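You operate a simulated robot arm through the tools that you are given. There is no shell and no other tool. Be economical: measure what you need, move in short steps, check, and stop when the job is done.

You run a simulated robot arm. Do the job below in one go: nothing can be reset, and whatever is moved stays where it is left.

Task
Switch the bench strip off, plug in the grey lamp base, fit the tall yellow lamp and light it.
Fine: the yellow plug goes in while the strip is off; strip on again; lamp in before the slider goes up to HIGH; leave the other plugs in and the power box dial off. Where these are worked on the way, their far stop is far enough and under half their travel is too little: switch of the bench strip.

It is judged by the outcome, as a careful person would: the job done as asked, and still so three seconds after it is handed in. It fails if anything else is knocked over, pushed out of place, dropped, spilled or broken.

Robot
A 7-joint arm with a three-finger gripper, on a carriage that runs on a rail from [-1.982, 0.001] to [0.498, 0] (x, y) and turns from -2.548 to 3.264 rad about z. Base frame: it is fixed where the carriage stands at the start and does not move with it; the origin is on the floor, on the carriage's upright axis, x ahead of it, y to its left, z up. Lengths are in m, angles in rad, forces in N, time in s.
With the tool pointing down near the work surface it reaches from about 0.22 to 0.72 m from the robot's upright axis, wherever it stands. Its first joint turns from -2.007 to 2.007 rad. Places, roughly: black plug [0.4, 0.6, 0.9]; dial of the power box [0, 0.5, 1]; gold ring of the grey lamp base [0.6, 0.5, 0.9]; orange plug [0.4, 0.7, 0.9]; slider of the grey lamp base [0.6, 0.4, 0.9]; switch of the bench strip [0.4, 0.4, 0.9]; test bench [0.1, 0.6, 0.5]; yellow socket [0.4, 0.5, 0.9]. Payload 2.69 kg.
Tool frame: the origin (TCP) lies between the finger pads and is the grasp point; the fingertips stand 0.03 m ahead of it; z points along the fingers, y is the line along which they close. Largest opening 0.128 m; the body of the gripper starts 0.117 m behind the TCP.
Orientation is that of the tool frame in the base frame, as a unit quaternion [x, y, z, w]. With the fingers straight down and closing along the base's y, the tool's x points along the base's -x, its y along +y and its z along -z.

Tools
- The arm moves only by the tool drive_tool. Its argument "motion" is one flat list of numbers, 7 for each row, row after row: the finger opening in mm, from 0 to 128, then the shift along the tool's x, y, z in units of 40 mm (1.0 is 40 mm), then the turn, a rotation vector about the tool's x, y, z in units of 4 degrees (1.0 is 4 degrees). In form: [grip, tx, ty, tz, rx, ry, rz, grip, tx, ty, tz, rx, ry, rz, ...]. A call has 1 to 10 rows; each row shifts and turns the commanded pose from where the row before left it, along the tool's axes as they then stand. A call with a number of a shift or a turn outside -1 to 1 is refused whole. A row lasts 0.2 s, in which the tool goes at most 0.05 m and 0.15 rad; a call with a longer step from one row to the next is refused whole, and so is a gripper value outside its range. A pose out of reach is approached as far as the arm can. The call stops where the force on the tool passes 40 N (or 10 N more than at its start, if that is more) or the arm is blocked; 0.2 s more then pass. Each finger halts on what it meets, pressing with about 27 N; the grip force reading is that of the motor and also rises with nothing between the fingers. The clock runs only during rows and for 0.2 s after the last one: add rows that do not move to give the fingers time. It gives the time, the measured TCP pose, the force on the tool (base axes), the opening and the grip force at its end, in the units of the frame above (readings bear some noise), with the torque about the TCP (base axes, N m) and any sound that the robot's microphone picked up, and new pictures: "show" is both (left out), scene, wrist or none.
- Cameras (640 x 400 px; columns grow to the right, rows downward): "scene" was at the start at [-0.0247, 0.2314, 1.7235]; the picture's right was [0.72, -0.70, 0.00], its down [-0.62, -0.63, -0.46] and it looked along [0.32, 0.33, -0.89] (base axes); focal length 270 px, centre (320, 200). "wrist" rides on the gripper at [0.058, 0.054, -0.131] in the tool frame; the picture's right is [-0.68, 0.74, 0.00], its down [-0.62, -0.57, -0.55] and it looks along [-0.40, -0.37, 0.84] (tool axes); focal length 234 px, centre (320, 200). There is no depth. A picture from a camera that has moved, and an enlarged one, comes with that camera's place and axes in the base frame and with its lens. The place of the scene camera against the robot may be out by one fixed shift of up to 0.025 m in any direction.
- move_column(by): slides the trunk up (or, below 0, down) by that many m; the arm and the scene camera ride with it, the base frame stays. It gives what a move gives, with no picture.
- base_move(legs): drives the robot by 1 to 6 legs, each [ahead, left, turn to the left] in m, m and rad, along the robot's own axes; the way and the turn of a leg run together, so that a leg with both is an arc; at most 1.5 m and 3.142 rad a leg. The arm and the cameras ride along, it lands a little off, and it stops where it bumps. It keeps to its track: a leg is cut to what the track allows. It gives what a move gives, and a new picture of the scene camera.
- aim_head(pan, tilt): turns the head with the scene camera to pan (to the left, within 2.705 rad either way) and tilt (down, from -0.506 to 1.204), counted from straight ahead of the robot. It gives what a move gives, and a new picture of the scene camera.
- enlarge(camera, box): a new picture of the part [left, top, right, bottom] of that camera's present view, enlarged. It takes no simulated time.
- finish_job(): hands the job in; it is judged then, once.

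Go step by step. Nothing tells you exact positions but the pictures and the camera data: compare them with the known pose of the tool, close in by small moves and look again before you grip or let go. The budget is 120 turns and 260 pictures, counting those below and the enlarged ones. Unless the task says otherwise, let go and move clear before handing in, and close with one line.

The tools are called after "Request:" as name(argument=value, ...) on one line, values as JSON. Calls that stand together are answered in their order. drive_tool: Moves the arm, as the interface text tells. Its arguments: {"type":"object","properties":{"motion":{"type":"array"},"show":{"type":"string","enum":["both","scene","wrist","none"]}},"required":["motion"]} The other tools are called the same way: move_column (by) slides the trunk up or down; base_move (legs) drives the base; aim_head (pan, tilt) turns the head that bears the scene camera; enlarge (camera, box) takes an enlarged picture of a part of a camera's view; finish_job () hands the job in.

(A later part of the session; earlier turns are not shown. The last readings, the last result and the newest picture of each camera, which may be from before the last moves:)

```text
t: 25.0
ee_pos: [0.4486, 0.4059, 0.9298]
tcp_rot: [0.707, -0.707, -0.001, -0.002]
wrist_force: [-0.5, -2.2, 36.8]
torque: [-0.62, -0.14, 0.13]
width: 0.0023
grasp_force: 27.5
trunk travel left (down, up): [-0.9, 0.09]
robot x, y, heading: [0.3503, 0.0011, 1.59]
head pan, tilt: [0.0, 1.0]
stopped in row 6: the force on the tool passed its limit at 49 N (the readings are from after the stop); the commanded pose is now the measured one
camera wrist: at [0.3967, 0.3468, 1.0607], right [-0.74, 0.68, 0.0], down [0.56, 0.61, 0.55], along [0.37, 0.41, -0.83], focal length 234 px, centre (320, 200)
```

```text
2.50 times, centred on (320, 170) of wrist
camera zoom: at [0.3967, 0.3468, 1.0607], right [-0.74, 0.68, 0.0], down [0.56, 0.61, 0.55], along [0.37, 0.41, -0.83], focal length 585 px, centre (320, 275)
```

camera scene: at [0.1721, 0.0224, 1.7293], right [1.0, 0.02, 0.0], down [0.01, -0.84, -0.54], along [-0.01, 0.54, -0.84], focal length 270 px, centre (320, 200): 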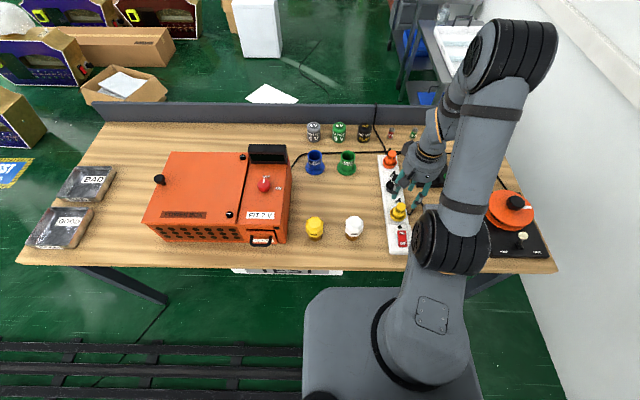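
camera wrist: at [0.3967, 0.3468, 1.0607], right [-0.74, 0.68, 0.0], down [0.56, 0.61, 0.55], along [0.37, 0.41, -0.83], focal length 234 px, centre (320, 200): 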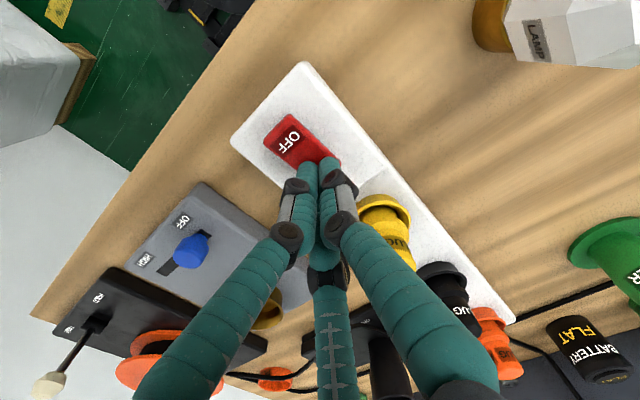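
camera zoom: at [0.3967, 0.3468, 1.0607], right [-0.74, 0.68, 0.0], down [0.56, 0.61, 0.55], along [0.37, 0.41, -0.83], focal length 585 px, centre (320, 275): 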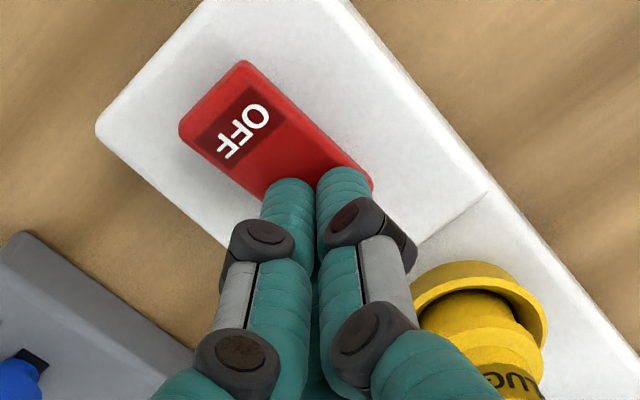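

I pressed the rocker to its stop. I lift away and check the indicator.

Request:
drive_tool(motion=[0, 0, 0, -0.9, 0, 0, 0, 0, 0, 0, -0.95, 0, 0, 0, 0, 0, 0, -0.95, 0, 0, 0, 40, 0, 0, -0.95, 0, 0, 0, 80, -0.1, 0.9, 0, 0, 0, 0, 110, -0.1, 0.9, 0, 0, 0, 0, 110, -0.05, 0.9, 0, 0, 0, 0])

Request:
enlarge(camera="scene", box=[350, 180, 470, 260])

```text
t: 26.6
ee_pos: [0.3399, 0.4169, 1.0792]
tcp_rot: [0.707, -0.707, 0.0, -0.002]
wrist_force: [0.2, 0.8, 0.1]
torque: [-0.02, -0.06, -0.02]
width: 0.0689
grasp_force: 0.1
trunk travel left (down, up): [-0.9, 0.09]
robot x, y, heading: [0.3486, -0.0009, 1.588]
head pan, tilt: [0.0, 1.0]
camera scene: at [0.1697, 0.0243, 1.7291], right [1.0, 0.02, 0.0], down [0.02, -0.84, -0.54], along [-0.01, 0.54, -0.84], focal length 270 px, centre (320, 200)
camera wrist: at [0.2871, 0.3582, 1.2082], right [-0.74, 0.68, 0.0], down [0.56, 0.61, 0.55], along [0.37, 0.41, -0.83], focal length 234 px, centre (320, 200)
```

scene: 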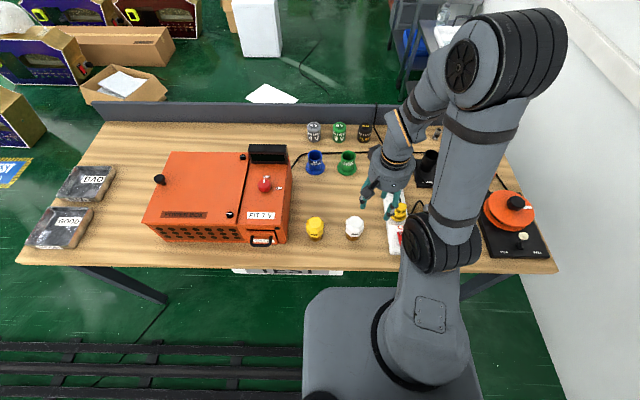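
wrist: 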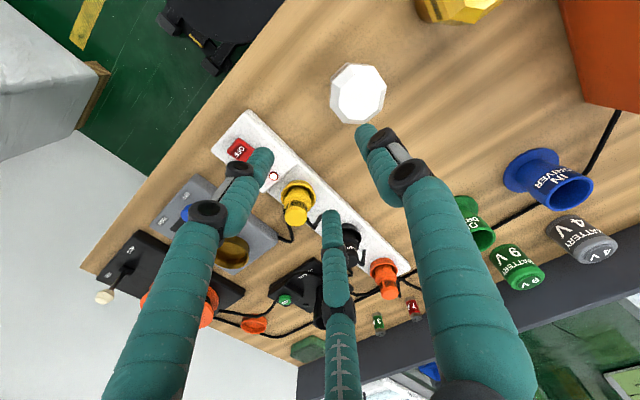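

```text
5.00 times, centred on (410, 220) of scene
camera zoom: at [0.1697, 0.0243, 1.7291], right [1.0, 0.02, 0.0], down [0.02, -0.84, -0.54], along [-0.01, 0.54, -0.84], focal length 1348 px, centre (-130, 100)
```

zoom: 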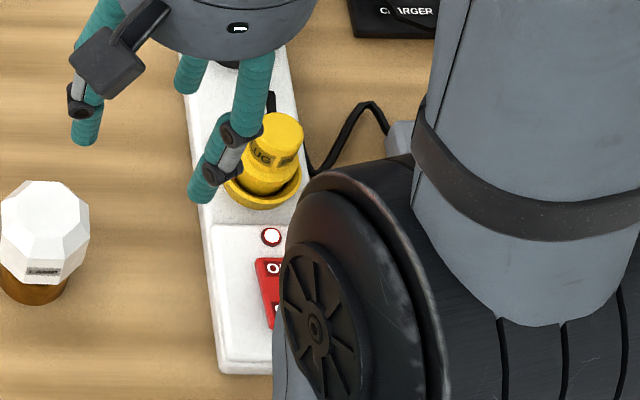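

The indicator is lit again, so the strip is on. I move over toward the yellow lamp.

Request:
drive_tool(motion=[110, 0, 0.85, 0, 0, 0, 0, 110, 0, 0.85, 0, 0, 0, 0, 110, 0, 0.85, 0, 0, 0, 0, 110, 0, 0.85, 0, 0, 0, 0, 110, 0, 0.85, 0, 0, 0, 0, 110, 0, 0, 0, 0, 0, 0])

Request:
enlarge(camera="wrist", box=[200, 50, 440, 250])

Request:
enlarge(camera="scene", box=[270, 170, 390, 260])

```text
t: 28.0
ee_pos: [0.1742, 0.4171, 1.0793]
tcp_rot: [0.708, -0.707, -0.002, -0.002]
wrist_force: [1.1, 0.0, -0.6]
torque: [-0.01, -0.01, 0.0]
width: 0.1102
grasp_force: 0.1
trunk travel left (down, up): [-0.9, 0.09]
robot x, y, heading: [0.3483, 0.0046, 1.589]
head pan, tilt: [0.0, 1.0]
camera scene: at [0.1737, 0.0234, 1.7295], right [1.0, 0.02, 0.0], down [0.01, -0.84, -0.54], along [-0.01, 0.54, -0.84], focal length 270 px, centre (320, 200)
camera wrist: at [0.12, 0.3579, 1.2081], right [-0.74, 0.68, 0.0], down [0.57, 0.61, 0.55], along [0.37, 0.41, -0.83], focal length 234 px, centre (320, 200)
```

scene: 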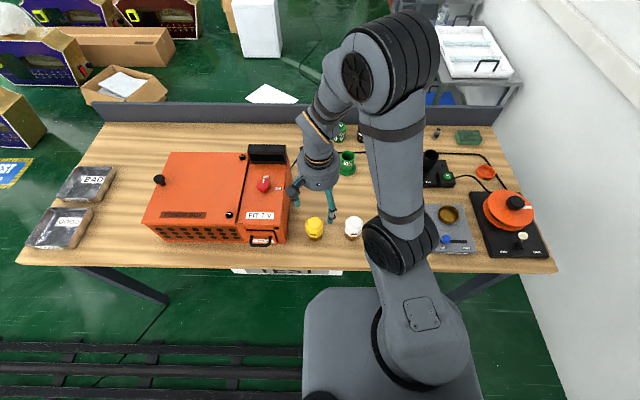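
wrist: 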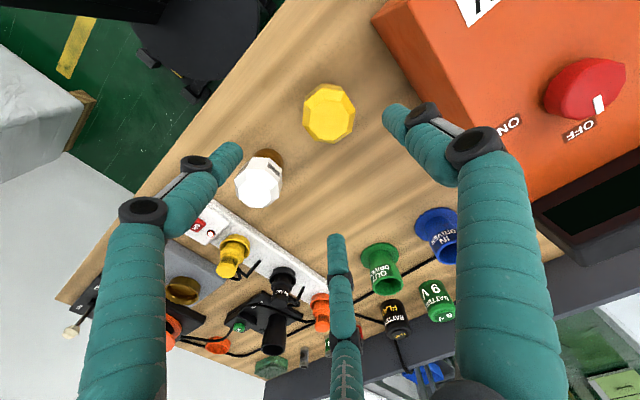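

```text
2.00 times, centred on (320, 150) of wrist
camera zoom: at [0.12, 0.3579, 1.2081], right [-0.74, 0.68, 0.0], down [0.57, 0.61, 0.55], along [0.37, 0.41, -0.83], focal length 468 px, centre (320, 300)
```

zoom: 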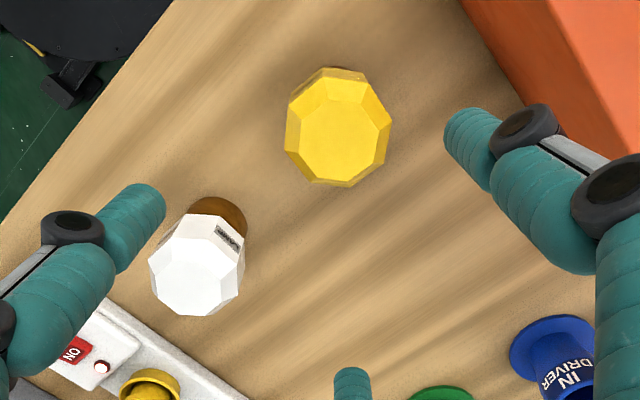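

```text
4.44 times, centred on (330, 215) of scene
camera zoom: at [0.1737, 0.0234, 1.7295], right [1.0, 0.02, 0.0], down [0.01, -0.84, -0.54], along [-0.01, 0.54, -0.84], focal length 1198 px, centre (276, 133)
```

zoom: 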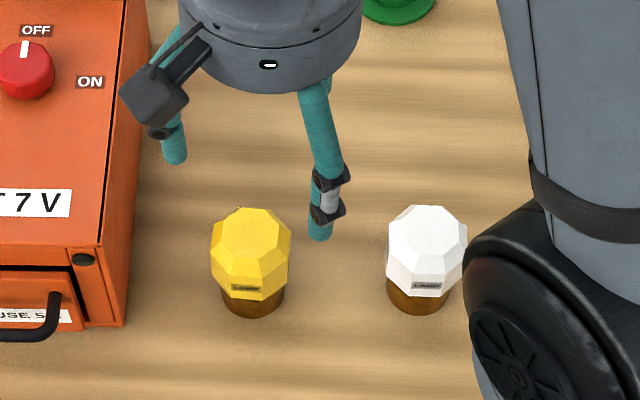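

The yellow lamp top is at about (0.156, 0.413, 0.954). I centre over it and descend around the bulb with the fingers open.

Request:
drive_tool(motion=[96, 0.1, 0.45, 0, 0, 0.08, 0, 96, 0, 0, 0.6, 0, 0, 0, 96, 0, 0, 0.6, 0, 0, 0, 96, 0, 0, 0.6, 0, 0, 0, 96, 0, 0, 0.6, 0, 0, 0, 96, 0, 0, 0.6, 0, 0, 0, 96, 0, 0, 0.6, 0, 0, 0, 96, 0, 0, 0, 0, 0, 0])

Request:
enlarge(camera="wrist", box=[200, 70, 440, 270])

Request:
enlarge(camera="scene", box=[270, 170, 390, 260])

```text
t: 29.8
ee_pos: [0.1541, 0.4115, 0.9336]
tcp_rot: [-0.707, 0.707, -0.001, 0.0]
wrist_force: [0.4, -0.2, 0.2]
torque: [0.04, -0.03, -0.01]
width: 0.0958
grasp_force: 0.1
trunk travel left (down, up): [-0.9, 0.09]
robot x, y, heading: [0.3506, 0.002, 1.593]
head pan, tilt: [0.0, 1.0]
camera scene: at [0.1727, 0.0227, 1.7294], right [1.0, 0.02, 0.0], down [0.01, -0.84, -0.54], along [-0.01, 0.54, -0.84], focal length 270 px, centre (320, 200)
camera wrist: at [0.1016, 0.3542, 1.0649], right [-0.74, 0.68, 0.0], down [0.56, 0.62, 0.55], along [0.37, 0.4, -0.84], focal length 234 px, centre (320, 200)
```

scene: 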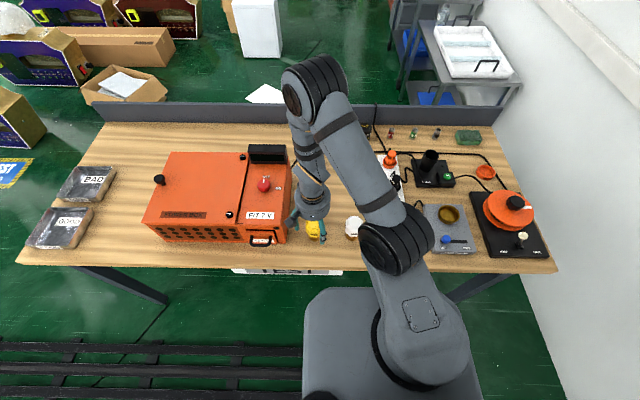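
wrist: 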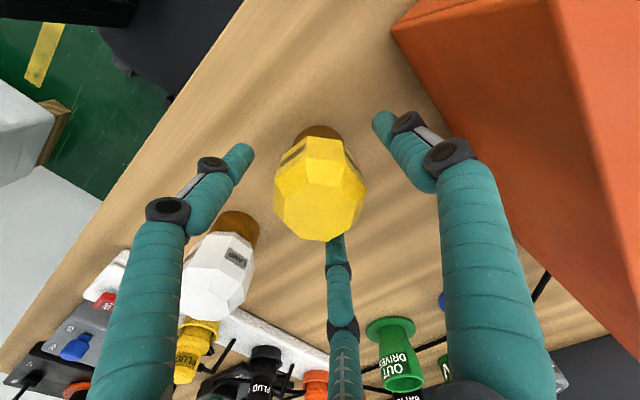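

```text
2.00 times, centred on (320, 170) of wrist
camera zoom: at [0.1016, 0.3542, 1.0649], right [-0.74, 0.68, 0.0], down [0.56, 0.62, 0.55], along [0.37, 0.4, -0.84], focal length 468 px, centre (320, 260)
```

zoom: 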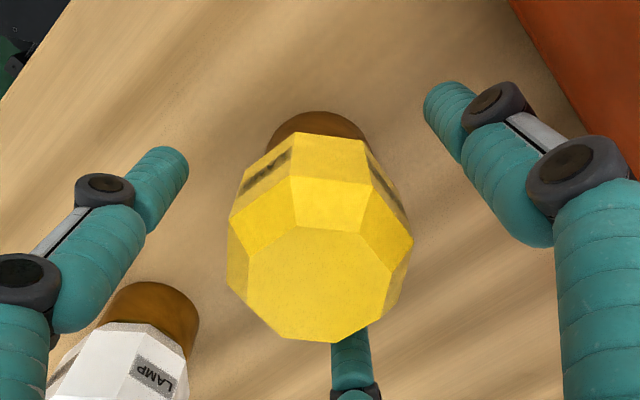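

```text
4.44 times, centred on (330, 215) of scene
camera zoom: at [0.1727, 0.0227, 1.7294], right [1.0, 0.02, 0.0], down [0.01, -0.84, -0.54], along [-0.01, 0.54, -0.84], focal length 1198 px, centre (276, 133)
```

zoom: 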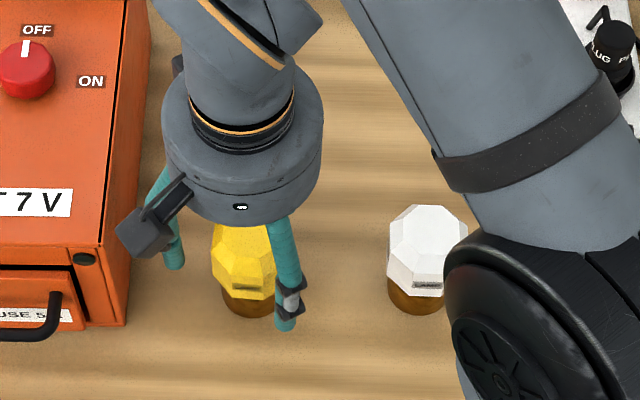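

The bulb is centred to within 2 mm. I nudge to centre and close.

Request:
drive_tool(motion=[96, -0.04, -0.05, 0.05, 0, 0, 0, 0, 0, 0, 0, 0, 0, 0, 0, 0, 0, 0, 0, 0, 0, 0, 0, 0, 0, 0, 0, 0, 0, 0, 0, 0, 0, 0, 0, 0, 0, 0, 0, 0, 0, 0], show="wrist")

Request:
enlarge(camera="wrist", box=[200, 70, 440, 270])

```text
t: 31.2
ee_pos: [0.156, 0.4137, 0.9328]
tcp_rot: [0.707, -0.707, 0.001, 0.0]
wrist_force: [-0.3, 0.2, 0.9]
torque: [-0.04, -0.03, -0.01]
width: 0.0604
grasp_force: 27.4
trunk travel left (down, up): [-0.9, 0.09]
robot x, y, heading: [0.354, -0.001, 1.588]
head pan, tilt: [0.0, 1.0]
camera wrist: at [0.1034, 0.356, 1.0629], right [-0.74, 0.68, 0.0], down [0.56, 0.62, 0.55], along [0.37, 0.4, -0.84], focal length 234 px, centre (320, 200)
```

wrist: 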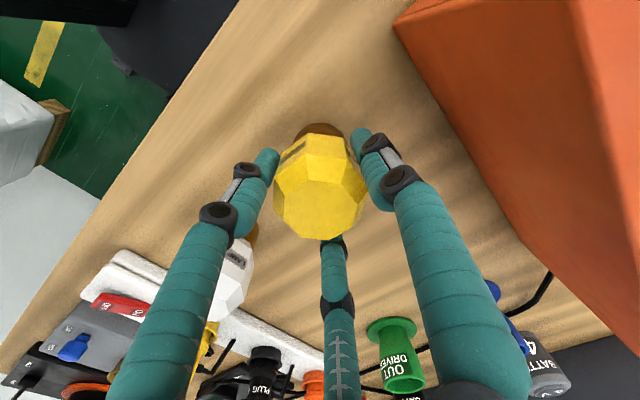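

```text
2.00 times, centred on (320, 170) of wrist
camera zoom: at [0.1034, 0.356, 1.0629], right [-0.74, 0.68, 0.0], down [0.56, 0.62, 0.55], along [0.37, 0.4, -0.84], focal length 468 px, centre (320, 260)
```

zoom: 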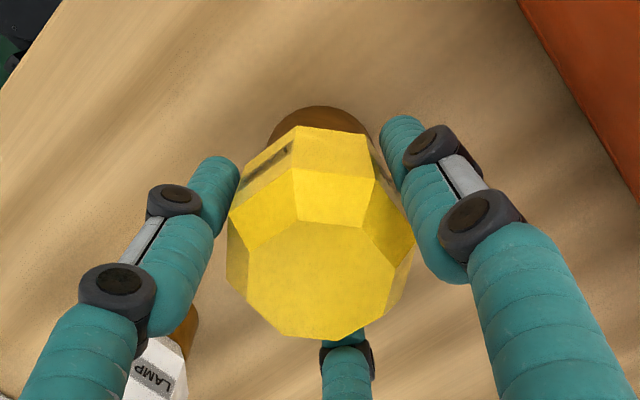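

The lamp is gripped at 60.4 mm. I lift high enough to clear the other lamp and carry it toward the gold ring at about (0.62, 0.475).

Request:
drive_tool(motion=[0, 0, 0, -0.8, 0, 0, 0, 0, 0, 0, -0.9, 0, 0, 0, 0, 0, 0, -0.9, 0, 0, 0, 0, 0, 0, -0.8, 0, 0, 0, 0, -0.13, -0.97, 0, 0, 0, 0, 0, -0.13, -0.97, 0, 0, 0, 0, 0, -0.13, -0.97, 0, 0, 0, 0, 0, -0.13, -0.97, 0, 0, 0, 0, 0, -0.13, -0.97, 0, 0, 0, 0, 0, -0.13, -0.97, 0, 0, 0, 0])

```text
t: 33.4
ee_pos: [0.3904, 0.4469, 1.0687]
tcp_rot: [0.708, -0.706, 0.001, 0.0]
wrist_force: [0.6, 0.5, -1.6]
torque: [-0.02, 0.04, 0.01]
width: 0.0606
grasp_force: 27.0
trunk travel left (down, up): [-0.9, 0.09]
robot x, y, heading: [0.3491, -0.0024, 1.589]
head pan, tilt: [0.0, 1.0]
camera scene: at [0.1751, 0.0237, 1.7297], right [1.0, 0.02, 0.0], down [0.01, -0.84, -0.54], along [-0.01, 0.54, -0.84], focal length 270 px, centre (320, 200)
camera wrist: at [0.3381, 0.3885, 1.1989], right [-0.74, 0.68, 0.0], down [0.56, 0.62, 0.55], along [0.37, 0.4, -0.84], focal length 234 px, centre (320, 200)
```

scene: 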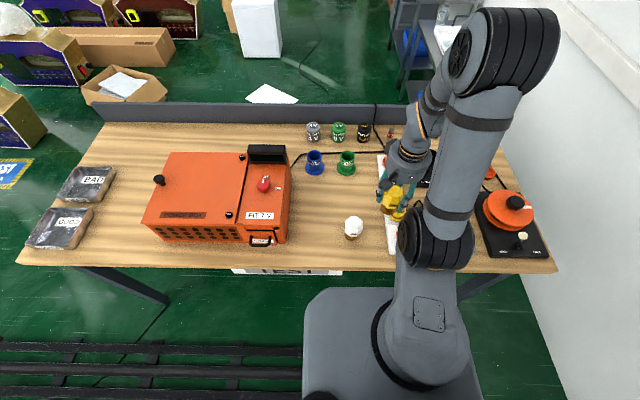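
wrist: 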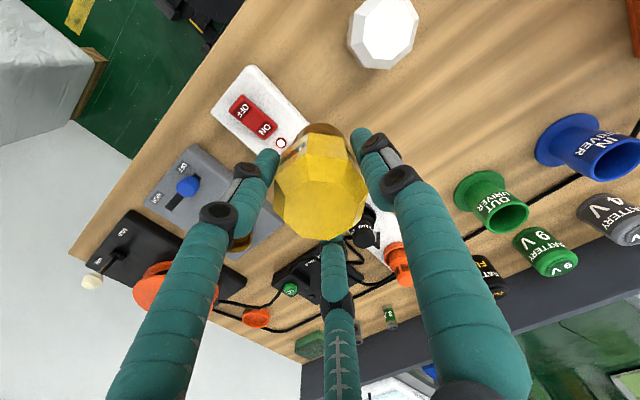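

The lamp is held steadily. I continue to above the ring.

Request:
drive_tool(motion=[0, -0.117, -0.958, 0, 0, 0, 0, 0, -0.117, -0.958, 0, 0, 0, 0, 0, -0.117, -0.958, 0, 0, 0, 0, 0, -0.117, -0.958, 0, 0, 0, 0, 0, -0.117, -0.958, 0, 0, 0, 0, 0, -0.117, -0.958, 0, 0, 0, 0, 0, 0, 0, 0.5, 0, 0, 0])

Request:
enlarge(camera="wrist", box=[200, 40, 440, 240])

Request:
enlarge(camera="scene", box=[390, 150, 510, 270])

```text
t: 35.0
ee_pos: [0.6173, 0.4772, 1.0485]
tcp_rot: [-0.707, 0.707, -0.001, 0.0]
wrist_force: [-0.7, 0.5, -1.8]
torque: [-0.02, 0.0, 0.0]
width: 0.0601
grasp_force: 27.2
trunk travel left (down, up): [-0.9, 0.09]
robot x, y, heading: [0.3497, 0.0007, 1.584]
head pan, tilt: [0.0, 1.0]
camera scene: at [0.1714, 0.0246, 1.7293], right [1.0, 0.02, 0.0], down [0.02, -0.84, -0.54], along [-0.01, 0.54, -0.84], focal length 270 px, centre (320, 200)
camera wrist: at [0.565, 0.4181, 1.1792], right [-0.74, 0.68, 0.0], down [0.56, 0.62, 0.55], along [0.37, 0.4, -0.84], focal length 234 px, centre (320, 200)
```

scene: 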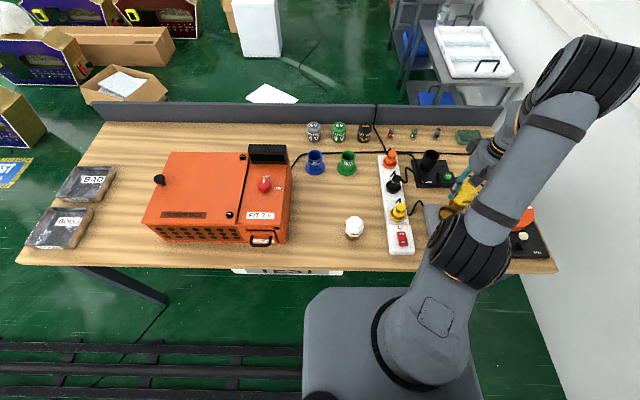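
wrist: 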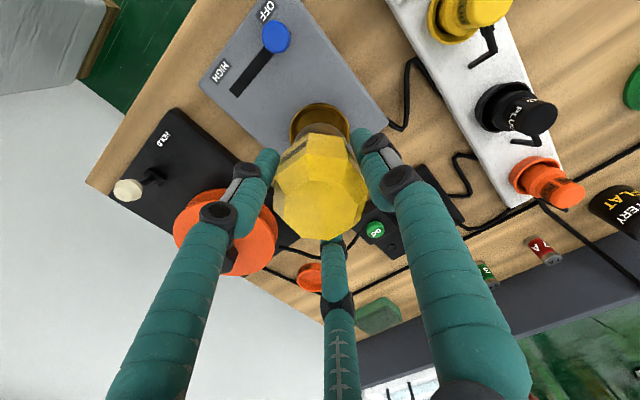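

```text
2.00 times, centred on (320, 140) of wrist
camera zoom: at [0.565, 0.4181, 1.1792], right [-0.74, 0.68, 0.0], down [0.56, 0.62, 0.55], along [0.37, 0.4, -0.84], focal length 468 px, centre (320, 320)
```

zoom: 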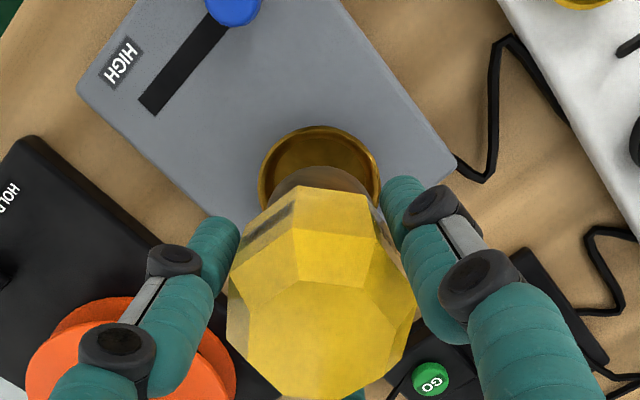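

```text
3.33 times, centred on (450, 210) of scene
camera zoom: at [0.1714, 0.0246, 1.7293], right [1.0, 0.02, 0.0], down [0.02, -0.84, -0.54], along [-0.01, 0.54, -0.84], focal length 899 px, centre (-113, 167)
```

zoom: 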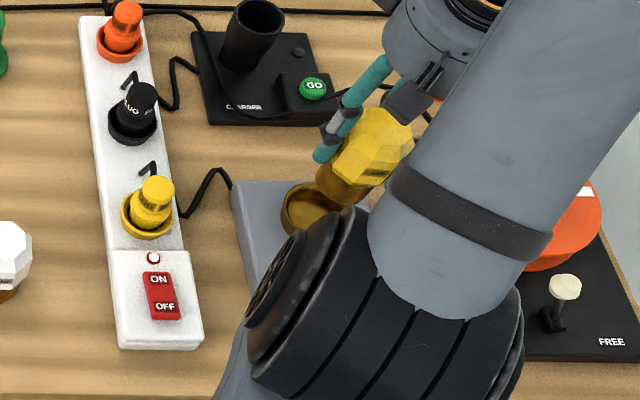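

The lamp is nearly centred over the ring. I apply a small correction, go down close to the rim and re-check.

Request:
drive_tool(motion=[0, -0.03, -0.07, 0.4, 0, 0, 0, 0, 0, 0, 0.5, 0, 0, 0, 0, 0, 0, 0.5, 0, 0, 0, 0, 0, 0, 0, 0, 0, 0])

Request:
enlarge(camera="wrist", box=[240, 70, 400, 190])

Request:
enlarge(camera="scene", box=[410, 160, 510, 260])

```text
t: 36.0
ee_pos: [0.6204, 0.4754, 0.9934]
tcp_rot: [0.708, -0.706, 0.0, 0.0]
wrist_force: [0.0, 0.3, -2.1]
torque: [0.03, 0.0, 0.01]
width: 0.0607
grasp_force: 26.4
trunk travel left (down, up): [-0.9, 0.09]
robot x, y, heading: [0.3507, -0.0008, 1.595]
head pan, tilt: [0.0, 1.0]
camera scene: at [0.1722, 0.0231, 1.7294], right [1.0, 0.02, 0.0], down [0.01, -0.84, -0.54], along [-0.01, 0.54, -0.84], focal length 270 px, centre (320, 200)
camera wrist: at [0.5682, 0.4176, 1.1235], right [-0.74, 0.68, 0.0], down [0.56, 0.62, 0.55], along [0.37, 0.4, -0.84], focal length 234 px, centre (320, 200)
```

scene: 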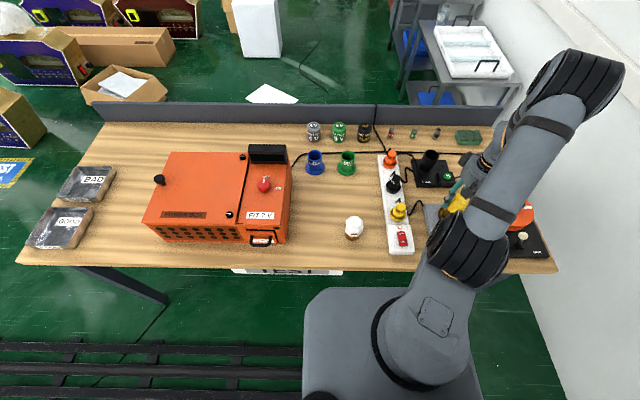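
wrist: 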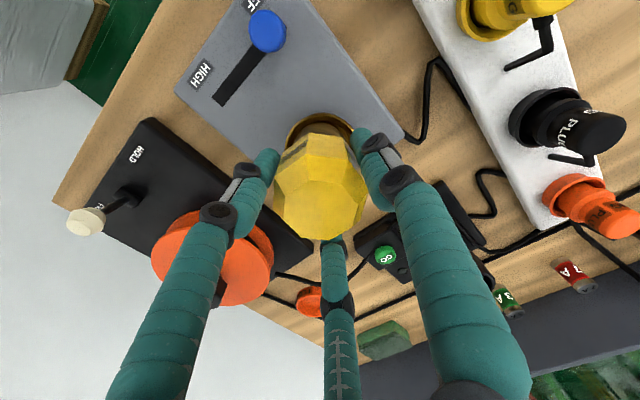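

```text
3.33 times, centred on (320, 130) of wrist
camera zoom: at [0.5682, 0.4176, 1.1235], right [-0.74, 0.68, 0.0], down [0.56, 0.62, 0.55], along [0.37, 0.4, -0.84], focal length 781 px, centre (320, 433)
```

zoom: 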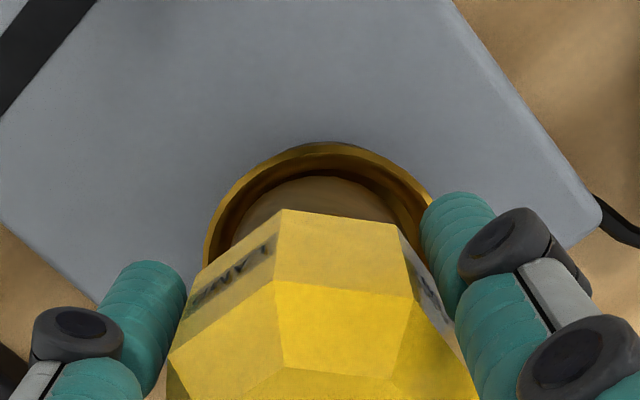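

```text
4.00 times, centred on (460, 210) of scene
camera zoom: at [0.1722, 0.0231, 1.7294], right [1.0, 0.02, 0.0], down [0.01, -0.84, -0.54], along [-0.01, 0.54, -0.84], focal length 1078 px, centre (-240, 160)
```

zoom: 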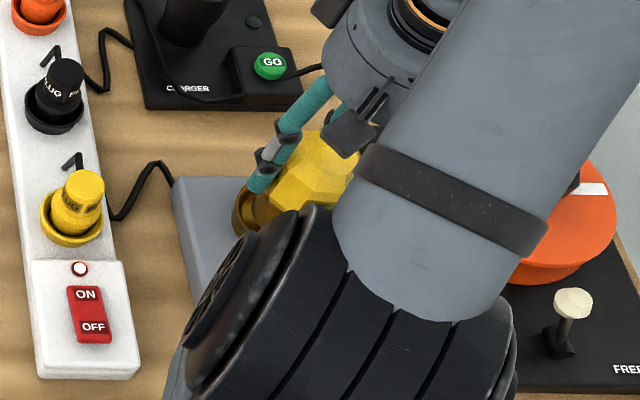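

The lamp base is about 2 mm from the ring centre. I correct slightly and lower it in with force monitoring.

Request:
drive_tool(motion=[0, -0.04, -0.04, 0.3, 0, 0, 0, 0, 0, 0, 0.12, 0, 0, 0, 0, 0, 0, 0.12, 0, 0, 0, 0, 0, 0, 0.12, 0, 0, 0, 0, 0, 0, 0.12, 0, 0, 0, 0, 0, 0, 0.12, 0, 0, 0, 0, 0, 0, 0.12, 0, 0, 0, 0, 0, 0, 0.12, 0, 0, 0])

Request:
enlarge(camera="wrist", box=[240, 70, 400, 190])

Request:
enlarge(camera="scene", box=[410, 160, 510, 260])

```text
t: 37.8
ee_pos: [0.6222, 0.4795, 0.9477]
tcp_rot: [0.707, -0.707, 0.002, -0.001]
wrist_force: [2.0, 14.7, 16.4]
torque: [0.16, -0.05, 0.03]
width: 0.0606
grasp_force: 26.8
trunk travel left (down, up): [-0.9, 0.09]
robot x, y, heading: [0.3524, -0.0024, 1.59]
head pan, tilt: [0.0, 1.0]
camera scene: at [0.1717, 0.0245, 1.7293], right [1.0, 0.02, 0.0], down [0.01, -0.84, -0.54], along [-0.01, 0.54, -0.84], focal length 270 px, centre (320, 200)
camera wrist: at [0.5702, 0.4204, 1.0771], right [-0.74, 0.68, 0.0], down [0.56, 0.62, 0.55], along [0.37, 0.41, -0.83], focal length 234 px, centre (320, 200)
```

scene: 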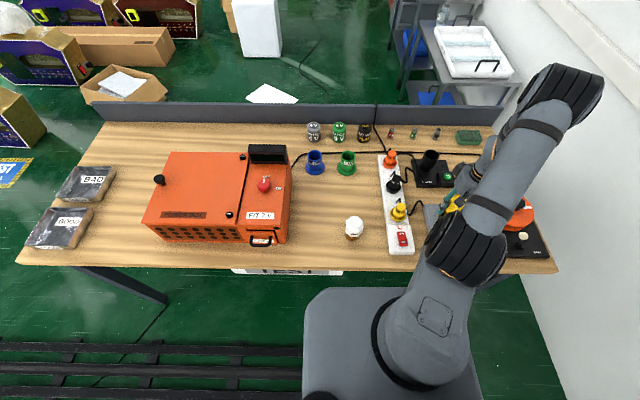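
wrist: 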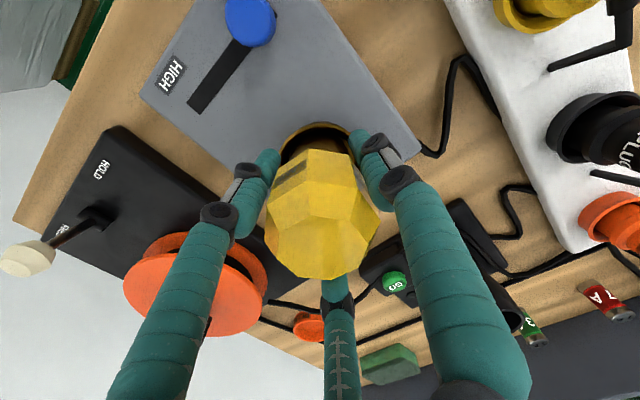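

```text
3.33 times, centred on (320, 130) of wrist
camera zoom: at [0.5702, 0.4204, 1.0771], right [-0.74, 0.68, 0.0], down [0.56, 0.62, 0.55], along [0.37, 0.41, -0.83], focal length 781 px, centre (320, 433)
```

zoom: 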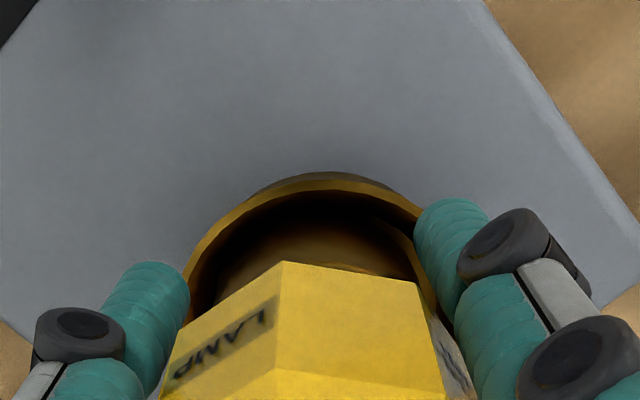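

```text
4.00 times, centred on (460, 210) of scene
camera zoom: at [0.1717, 0.0245, 1.7293], right [1.0, 0.02, 0.0], down [0.01, -0.84, -0.54], along [-0.01, 0.54, -0.84], focal length 1078 px, centre (-240, 160)
```

zoom: 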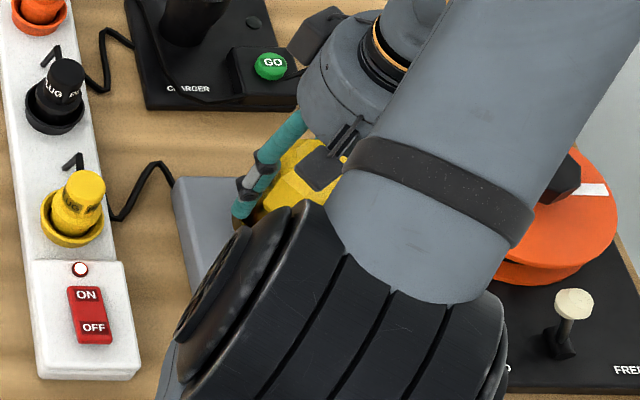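

The lamp slid up about 2 cm in the grip and there is a side force in +y, so the ring is probably constraining it. I shift slightly in +y to relieve that and read the force.

Request:
drive_tool(motion=[0, -0.05, 0, 0, 0, 0, 0, 0, 0, 0, 0, 0, 0, 0], show="wrist")

Request:
enlarge(camera="wrist", box=[200, 70, 440, 290])

```text
t: 38.4
ee_pos: [0.6241, 0.48, 0.9473]
tcp_rot: [0.707, -0.707, 0.001, -0.001]
wrist_force: [4.2, 9.1, 14.6]
torque: [0.01, -0.18, 0.0]
width: 0.0607
grasp_force: 27.6
trunk travel left (down, up): [-0.9, 0.09]
robot x, y, heading: [0.3509, -0.0013, 1.59]
head pan, tilt: [0.0, 1.0]
camera wrist: at [0.5705, 0.4208, 1.077], right [-0.74, 0.68, 0.0], down [0.56, 0.62, 0.55], along [0.37, 0.4, -0.84], focal length 234 px, centre (320, 200)
```

wrist: 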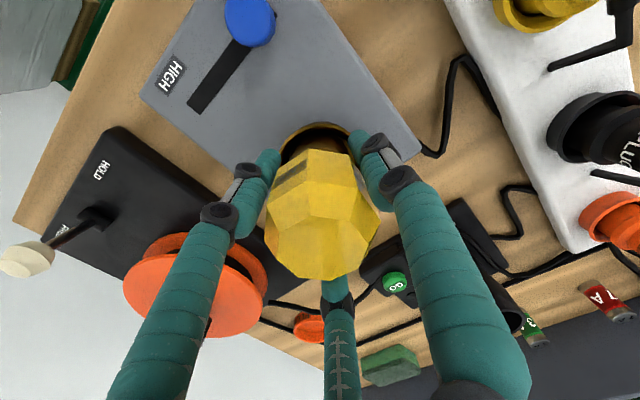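

```text
1.82 times, centred on (320, 180) of wrist
camera zoom: at [0.5705, 0.4208, 1.077], right [-0.74, 0.68, 0.0], down [0.56, 0.62, 0.55], along [0.37, 0.4, -0.84], focal length 426 px, centre (320, 236)
```

zoom: 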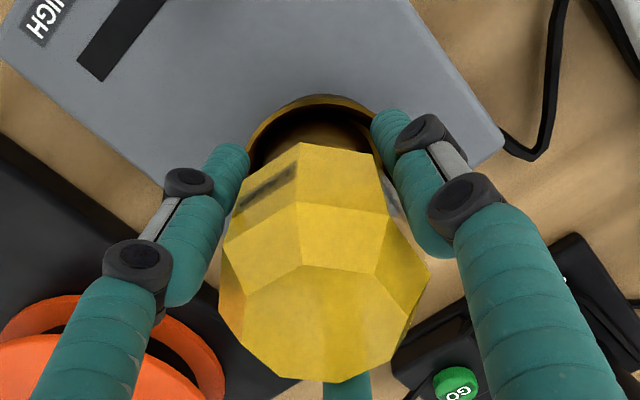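

The lamp may have pivoted on the rim. I lift it clear and inspect how it sits in the grip.

Request:
drive_tool(motion=[0, 0, 0, -0.3, 0, 0, 0, 0, 0, 0, -0.7, 0, 0, 0, 0, 0, 0, -0.7, 0, 0, 0, 0, 0, 0, 0, 0, 0, 0])

Request:
enlarge(camera="wrist", box=[200, 50, 440, 270])

Request:
enlarge(camera="scene", box=[410, 140, 510, 240])

```text
t: 39.4
ee_pos: [0.623, 0.4789, 1.0142]
tcp_rot: [0.708, -0.706, 0.001, 0.001]
wrist_force: [0.9, 0.1, -2.1]
torque: [-0.04, 0.02, -0.01]
width: 0.0593
grasp_force: 27.3
trunk travel left (down, up): [-0.9, 0.09]
robot x, y, heading: [0.3516, 0.0024, 1.59]
head pan, tilt: [0.0, 1.0]
camera scene: at [0.1727, 0.024, 1.7294], right [1.0, 0.02, 0.0], down [0.01, -0.84, -0.54], along [-0.01, 0.54, -0.84], focal length 270 px, centre (320, 200)
camera wrist: at [0.5708, 0.4204, 1.1452], right [-0.74, 0.68, 0.0], down [0.56, 0.62, 0.55], along [0.37, 0.4, -0.84], focal length 234 px, centre (320, 200)
```

scene: 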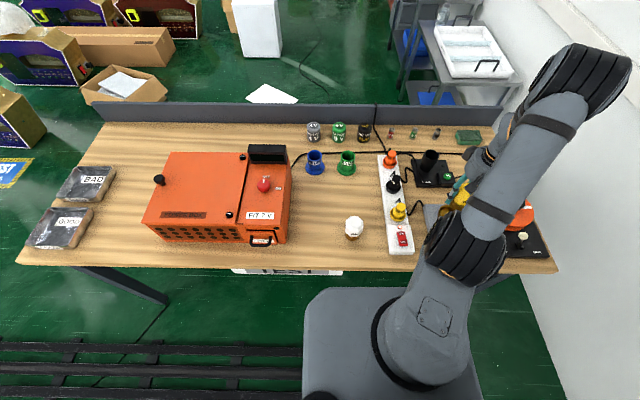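
wrist: 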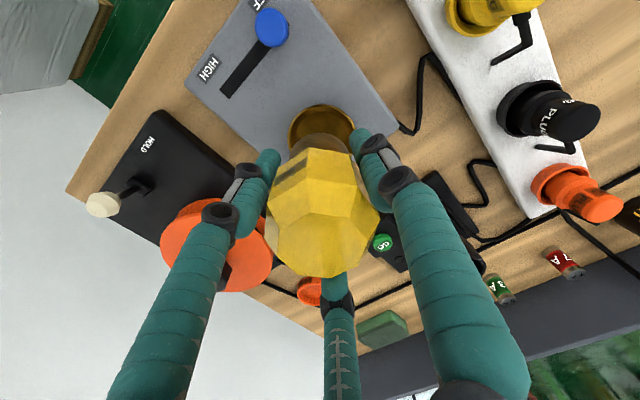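

```text
1.82 times, centred on (320, 160) of wrist
camera zoom: at [0.5708, 0.4204, 1.1452], right [-0.74, 0.68, 0.0], down [0.56, 0.62, 0.55], along [0.37, 0.4, -0.84], focal length 426 px, centre (320, 273)
```

zoom: 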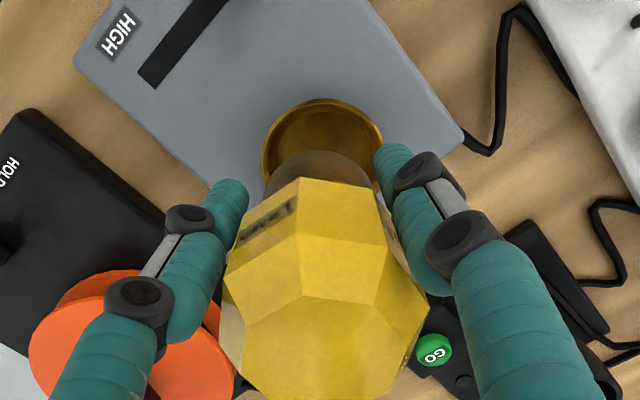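

```text
4.00 times, centred on (460, 190) of scene
camera zoom: at [0.1727, 0.024, 1.7294], right [1.0, 0.02, 0.0], down [0.01, -0.84, -0.54], along [-0.01, 0.54, -0.84], focal length 1078 px, centre (-240, 240)
```

zoom: 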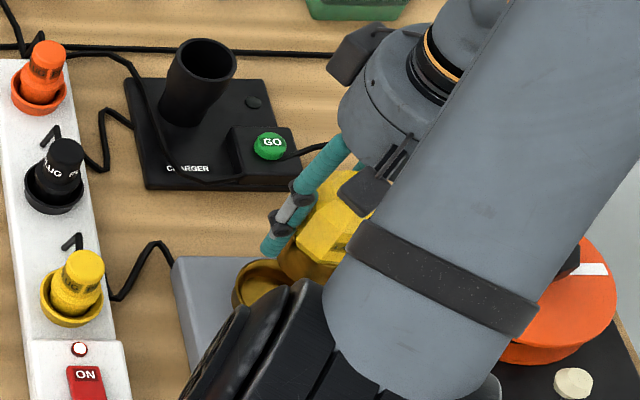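

The lamp seems straight but has slid up in the grip, so it caught on the ring lip. I lower to just above contact and compare the base and ring closely.

Request:
drive_tool(motion=[0, 0, 0, 0.5, 0, 0, 0, 0, 0, 0, 0.5, 0, 0, 0, 0, 0, 0, 0.45, 0, 0, 0, 0, 0, 0, 0, 0, 0, 0], show="none")

Request:
enlarge(camera="wrist", box=[270, 110, 370, 172])

Request:
aim_head(pan=-0.5, tilt=0.95)

```text
t: 40.4
ee_pos: [0.6234, 0.4796, 0.9569]
tcp_rot: [0.708, -0.707, 0.0, -0.001]
wrist_force: [0.8, 0.5, -1.8]
torque: [0.0, -0.03, -0.01]
width: 0.0596
grasp_force: 27.3
trunk travel left (down, up): [-0.9, 0.09]
robot x, y, heading: [0.35, -0.0044, 1.588]
head pan, tilt: [0.0, 1.0]
```

```text
6.40 times, centred on (320, 141) of wrist
camera zoom: at [0.5706, 0.4204, 1.0863], right [-0.74, 0.68, 0.0], down [0.56, 0.62, 0.55], along [0.37, 0.4, -0.84], focal length 1499 px, centre (320, 578)
```

zoom: 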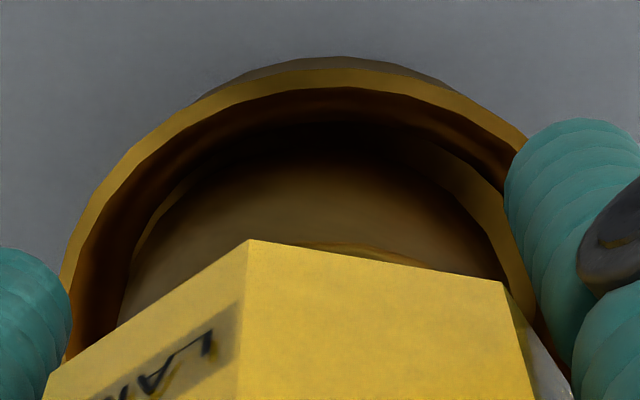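

```text
t: 41.3
ee_pos: [0.6227, 0.4798, 0.9577]
tcp_rot: [0.708, -0.706, 0.001, -0.001]
wrist_force: [0.0, 0.1, -1.4]
torque: [-0.03, -0.01, 0.0]
width: 0.0593
grasp_force: 27.4
trunk travel left (down, up): [-0.9, 0.09]
robot x, y, heading: [0.3502, -0.0025, 1.586]
head pan, tilt: [-0.499, 0.949]
camera scene: at [0.2073, 0.0183, 1.733], right [0.89, -0.46, 0.0], down [-0.38, -0.72, -0.58], along [0.27, 0.52, -0.81], focal length 270 px, centre (320, 200)
```

scene: 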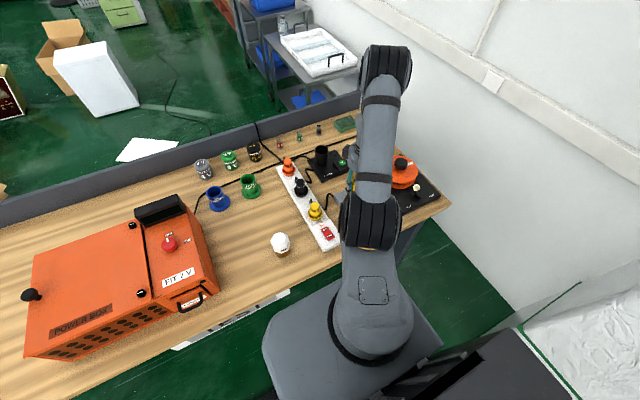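

The close view shows the lamp base sitting about 4 mm short in y, which matches the force direction. I shift (+1, +4.5) mm and lower again.

Request:
drive_tool(motion=[0, -0.11, -0.03, 0, 0, 0, 0, 0, 0, 0, 0.1, 0, 0, 0, 0, 0, 0, 0.1, 0, 0, 0, 0, 0, 0, 0.1, 0, 0, 0, 0, 0, 0, 0.1, 0, 0, 0, 0, 0, 0, 0, 0, 0, 0], show="wrist")

Request:
enlarge(camera="wrist", box=[260, 110, 380, 185])

```text
t: 42.7
ee_pos: [0.6234, 0.4835, 0.942]
tcp_rot: [0.708, -0.707, 0.0, -0.002]
wrist_force: [-1.1, -0.4, 9.0]
torque: [-0.04, 0.25, 0.04]
width: 0.0593
grasp_force: 26.9
trunk travel left (down, up): [-0.9, 0.09]
robot x, y, heading: [0.3471, -0.0012, 1.588]
head pan, tilt: [-0.499, 0.949]
camera wrist: at [0.5714, 0.4247, 1.0722], right [-0.74, 0.68, 0.0], down [0.56, 0.62, 0.55], along [0.37, 0.41, -0.83], focal length 234 px, centre (320, 200)
```

wrist: 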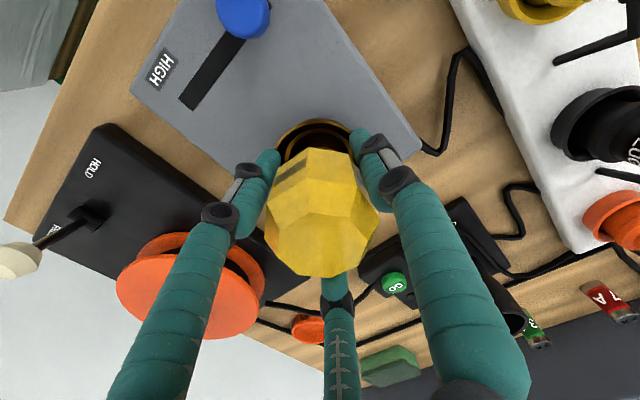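

```text
5.33 times, centred on (320, 148) of wrist
camera zoom: at [0.5714, 0.4247, 1.0722], right [-0.74, 0.68, 0.0], down [0.56, 0.62, 0.55], along [0.37, 0.41, -0.83], focal length 1249 px, centre (320, 480)
```

zoom: 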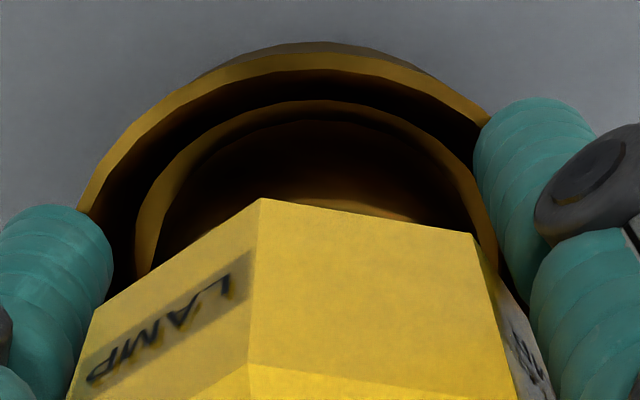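

Lateral force is now near zero and it's 6 mm lower than before. I continue down.

Request:
drive_tool(motion=[0, 0, 0, 0.1, 0, 0, 0, 0, 0, 0, 0.1, 0, 0, 0, 0, 0, 0, 0.1, 0, 0, 0, 0, 0, 0, 0, 0, 0, 0], show="wrist")

Request:
enlarge(camera="wrist", box=[220, 100, 420, 290])

```text
t: 43.2
ee_pos: [0.625, 0.4824, 0.9421]
tcp_rot: [0.708, -0.707, -0.001, -0.004]
wrist_force: [-3.8, -6.1, 31.2]
torque: [-0.65, 0.67, 0.3]
width: 0.0592
grasp_force: 27.0
trunk travel left (down, up): [-0.9, 0.09]
robot x, y, heading: [0.3528, -0.0, 1.588]
head pan, tilt: [-0.499, 0.949]
stopped in row 2: the force on the tool passed its limit at 48 N (the readings are from after the stop); the commanded pose is now the measured one
camera wrist: at [0.5708, 0.4238, 1.0717], right [-0.74, 0.68, 0.0], down [0.56, 0.61, 0.56], along [0.38, 0.41, -0.83], focal length 234 px, centre (320, 200)
```

wrist: 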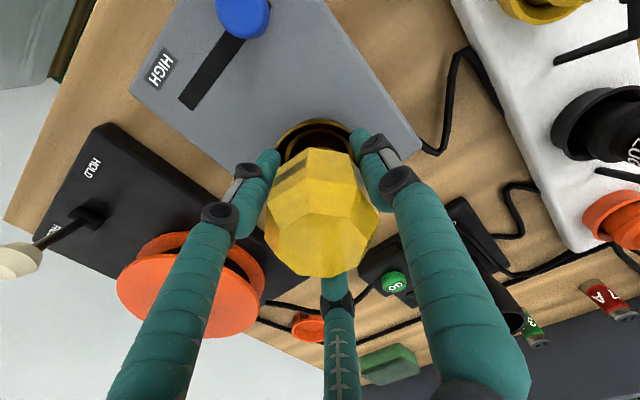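

```text
2.11 times, centred on (320, 195) of wrist
camera zoom: at [0.5708, 0.4238, 1.0717], right [-0.74, 0.68, 0.0], down [0.56, 0.61, 0.56], along [0.38, 0.41, -0.83], focal length 493 px, centre (320, 210)
```

zoom: 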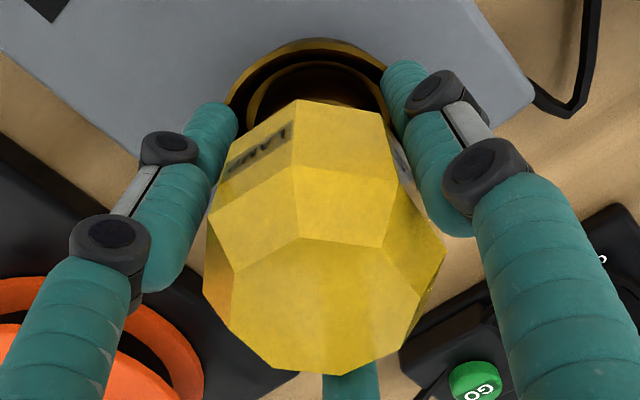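

Contact torque suggests a fingertip is meeting the ring rim, because the lamp had slid up in the grip. The lamp base is inside the ring, so I relieve the load, release gently and look.

Request:
drive_tool(motion=[59, 0, 0, -0.05, 0, 0, 0, 70, 0, 0, 0, 0, 0, 0, 76, 0, 0, 0, 0, 0, 0, 76, 0, 0, 0, 0, 0, 0], show="wrist")

Request:
enlarge(camera="wrist", box=[220, 100, 420, 290])

```text
t: 44.2
ee_pos: [0.6254, 0.4867, 0.9404]
tcp_rot: [0.707, -0.707, 0.0, -0.003]
wrist_force: [0.3, 0.2, -0.2]
torque: [0.01, 0.02, 0.01]
width: 0.0763
grasp_force: 0.1
trunk travel left (down, up): [-0.9, 0.09]
robot x, y, heading: [0.3506, 0.0008, 1.59]
head pan, tilt: [-0.499, 0.949]
camera wrist: at [0.5727, 0.4272, 1.0705], right [-0.74, 0.68, 0.0], down [0.56, 0.61, 0.56], along [0.38, 0.41, -0.83], focal length 234 px, centre (320, 200)
```

wrist: 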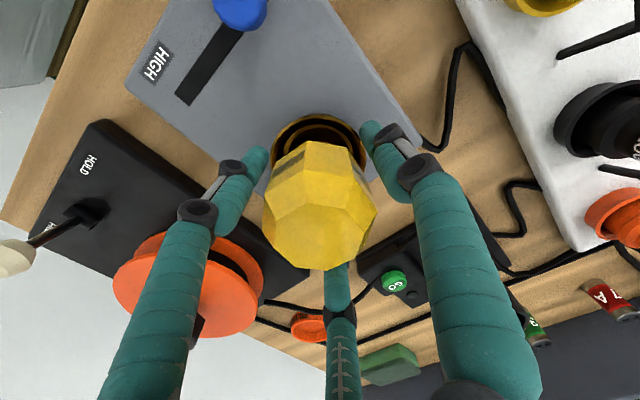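

```text
2.11 times, centred on (320, 195) of wrist
camera zoom: at [0.5727, 0.4272, 1.0705], right [-0.74, 0.68, 0.0], down [0.56, 0.61, 0.56], along [0.38, 0.41, -0.83], focal length 493 px, centre (320, 210)
```

zoom: 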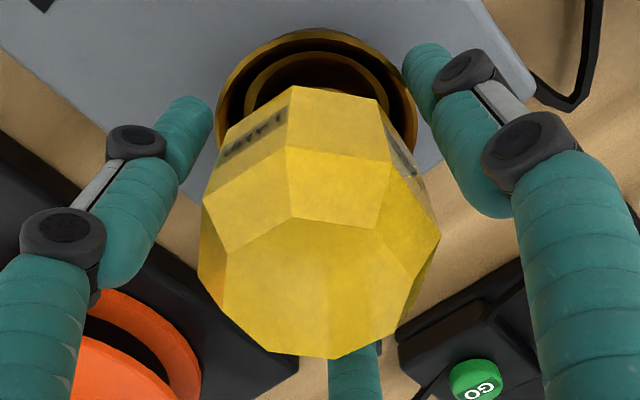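

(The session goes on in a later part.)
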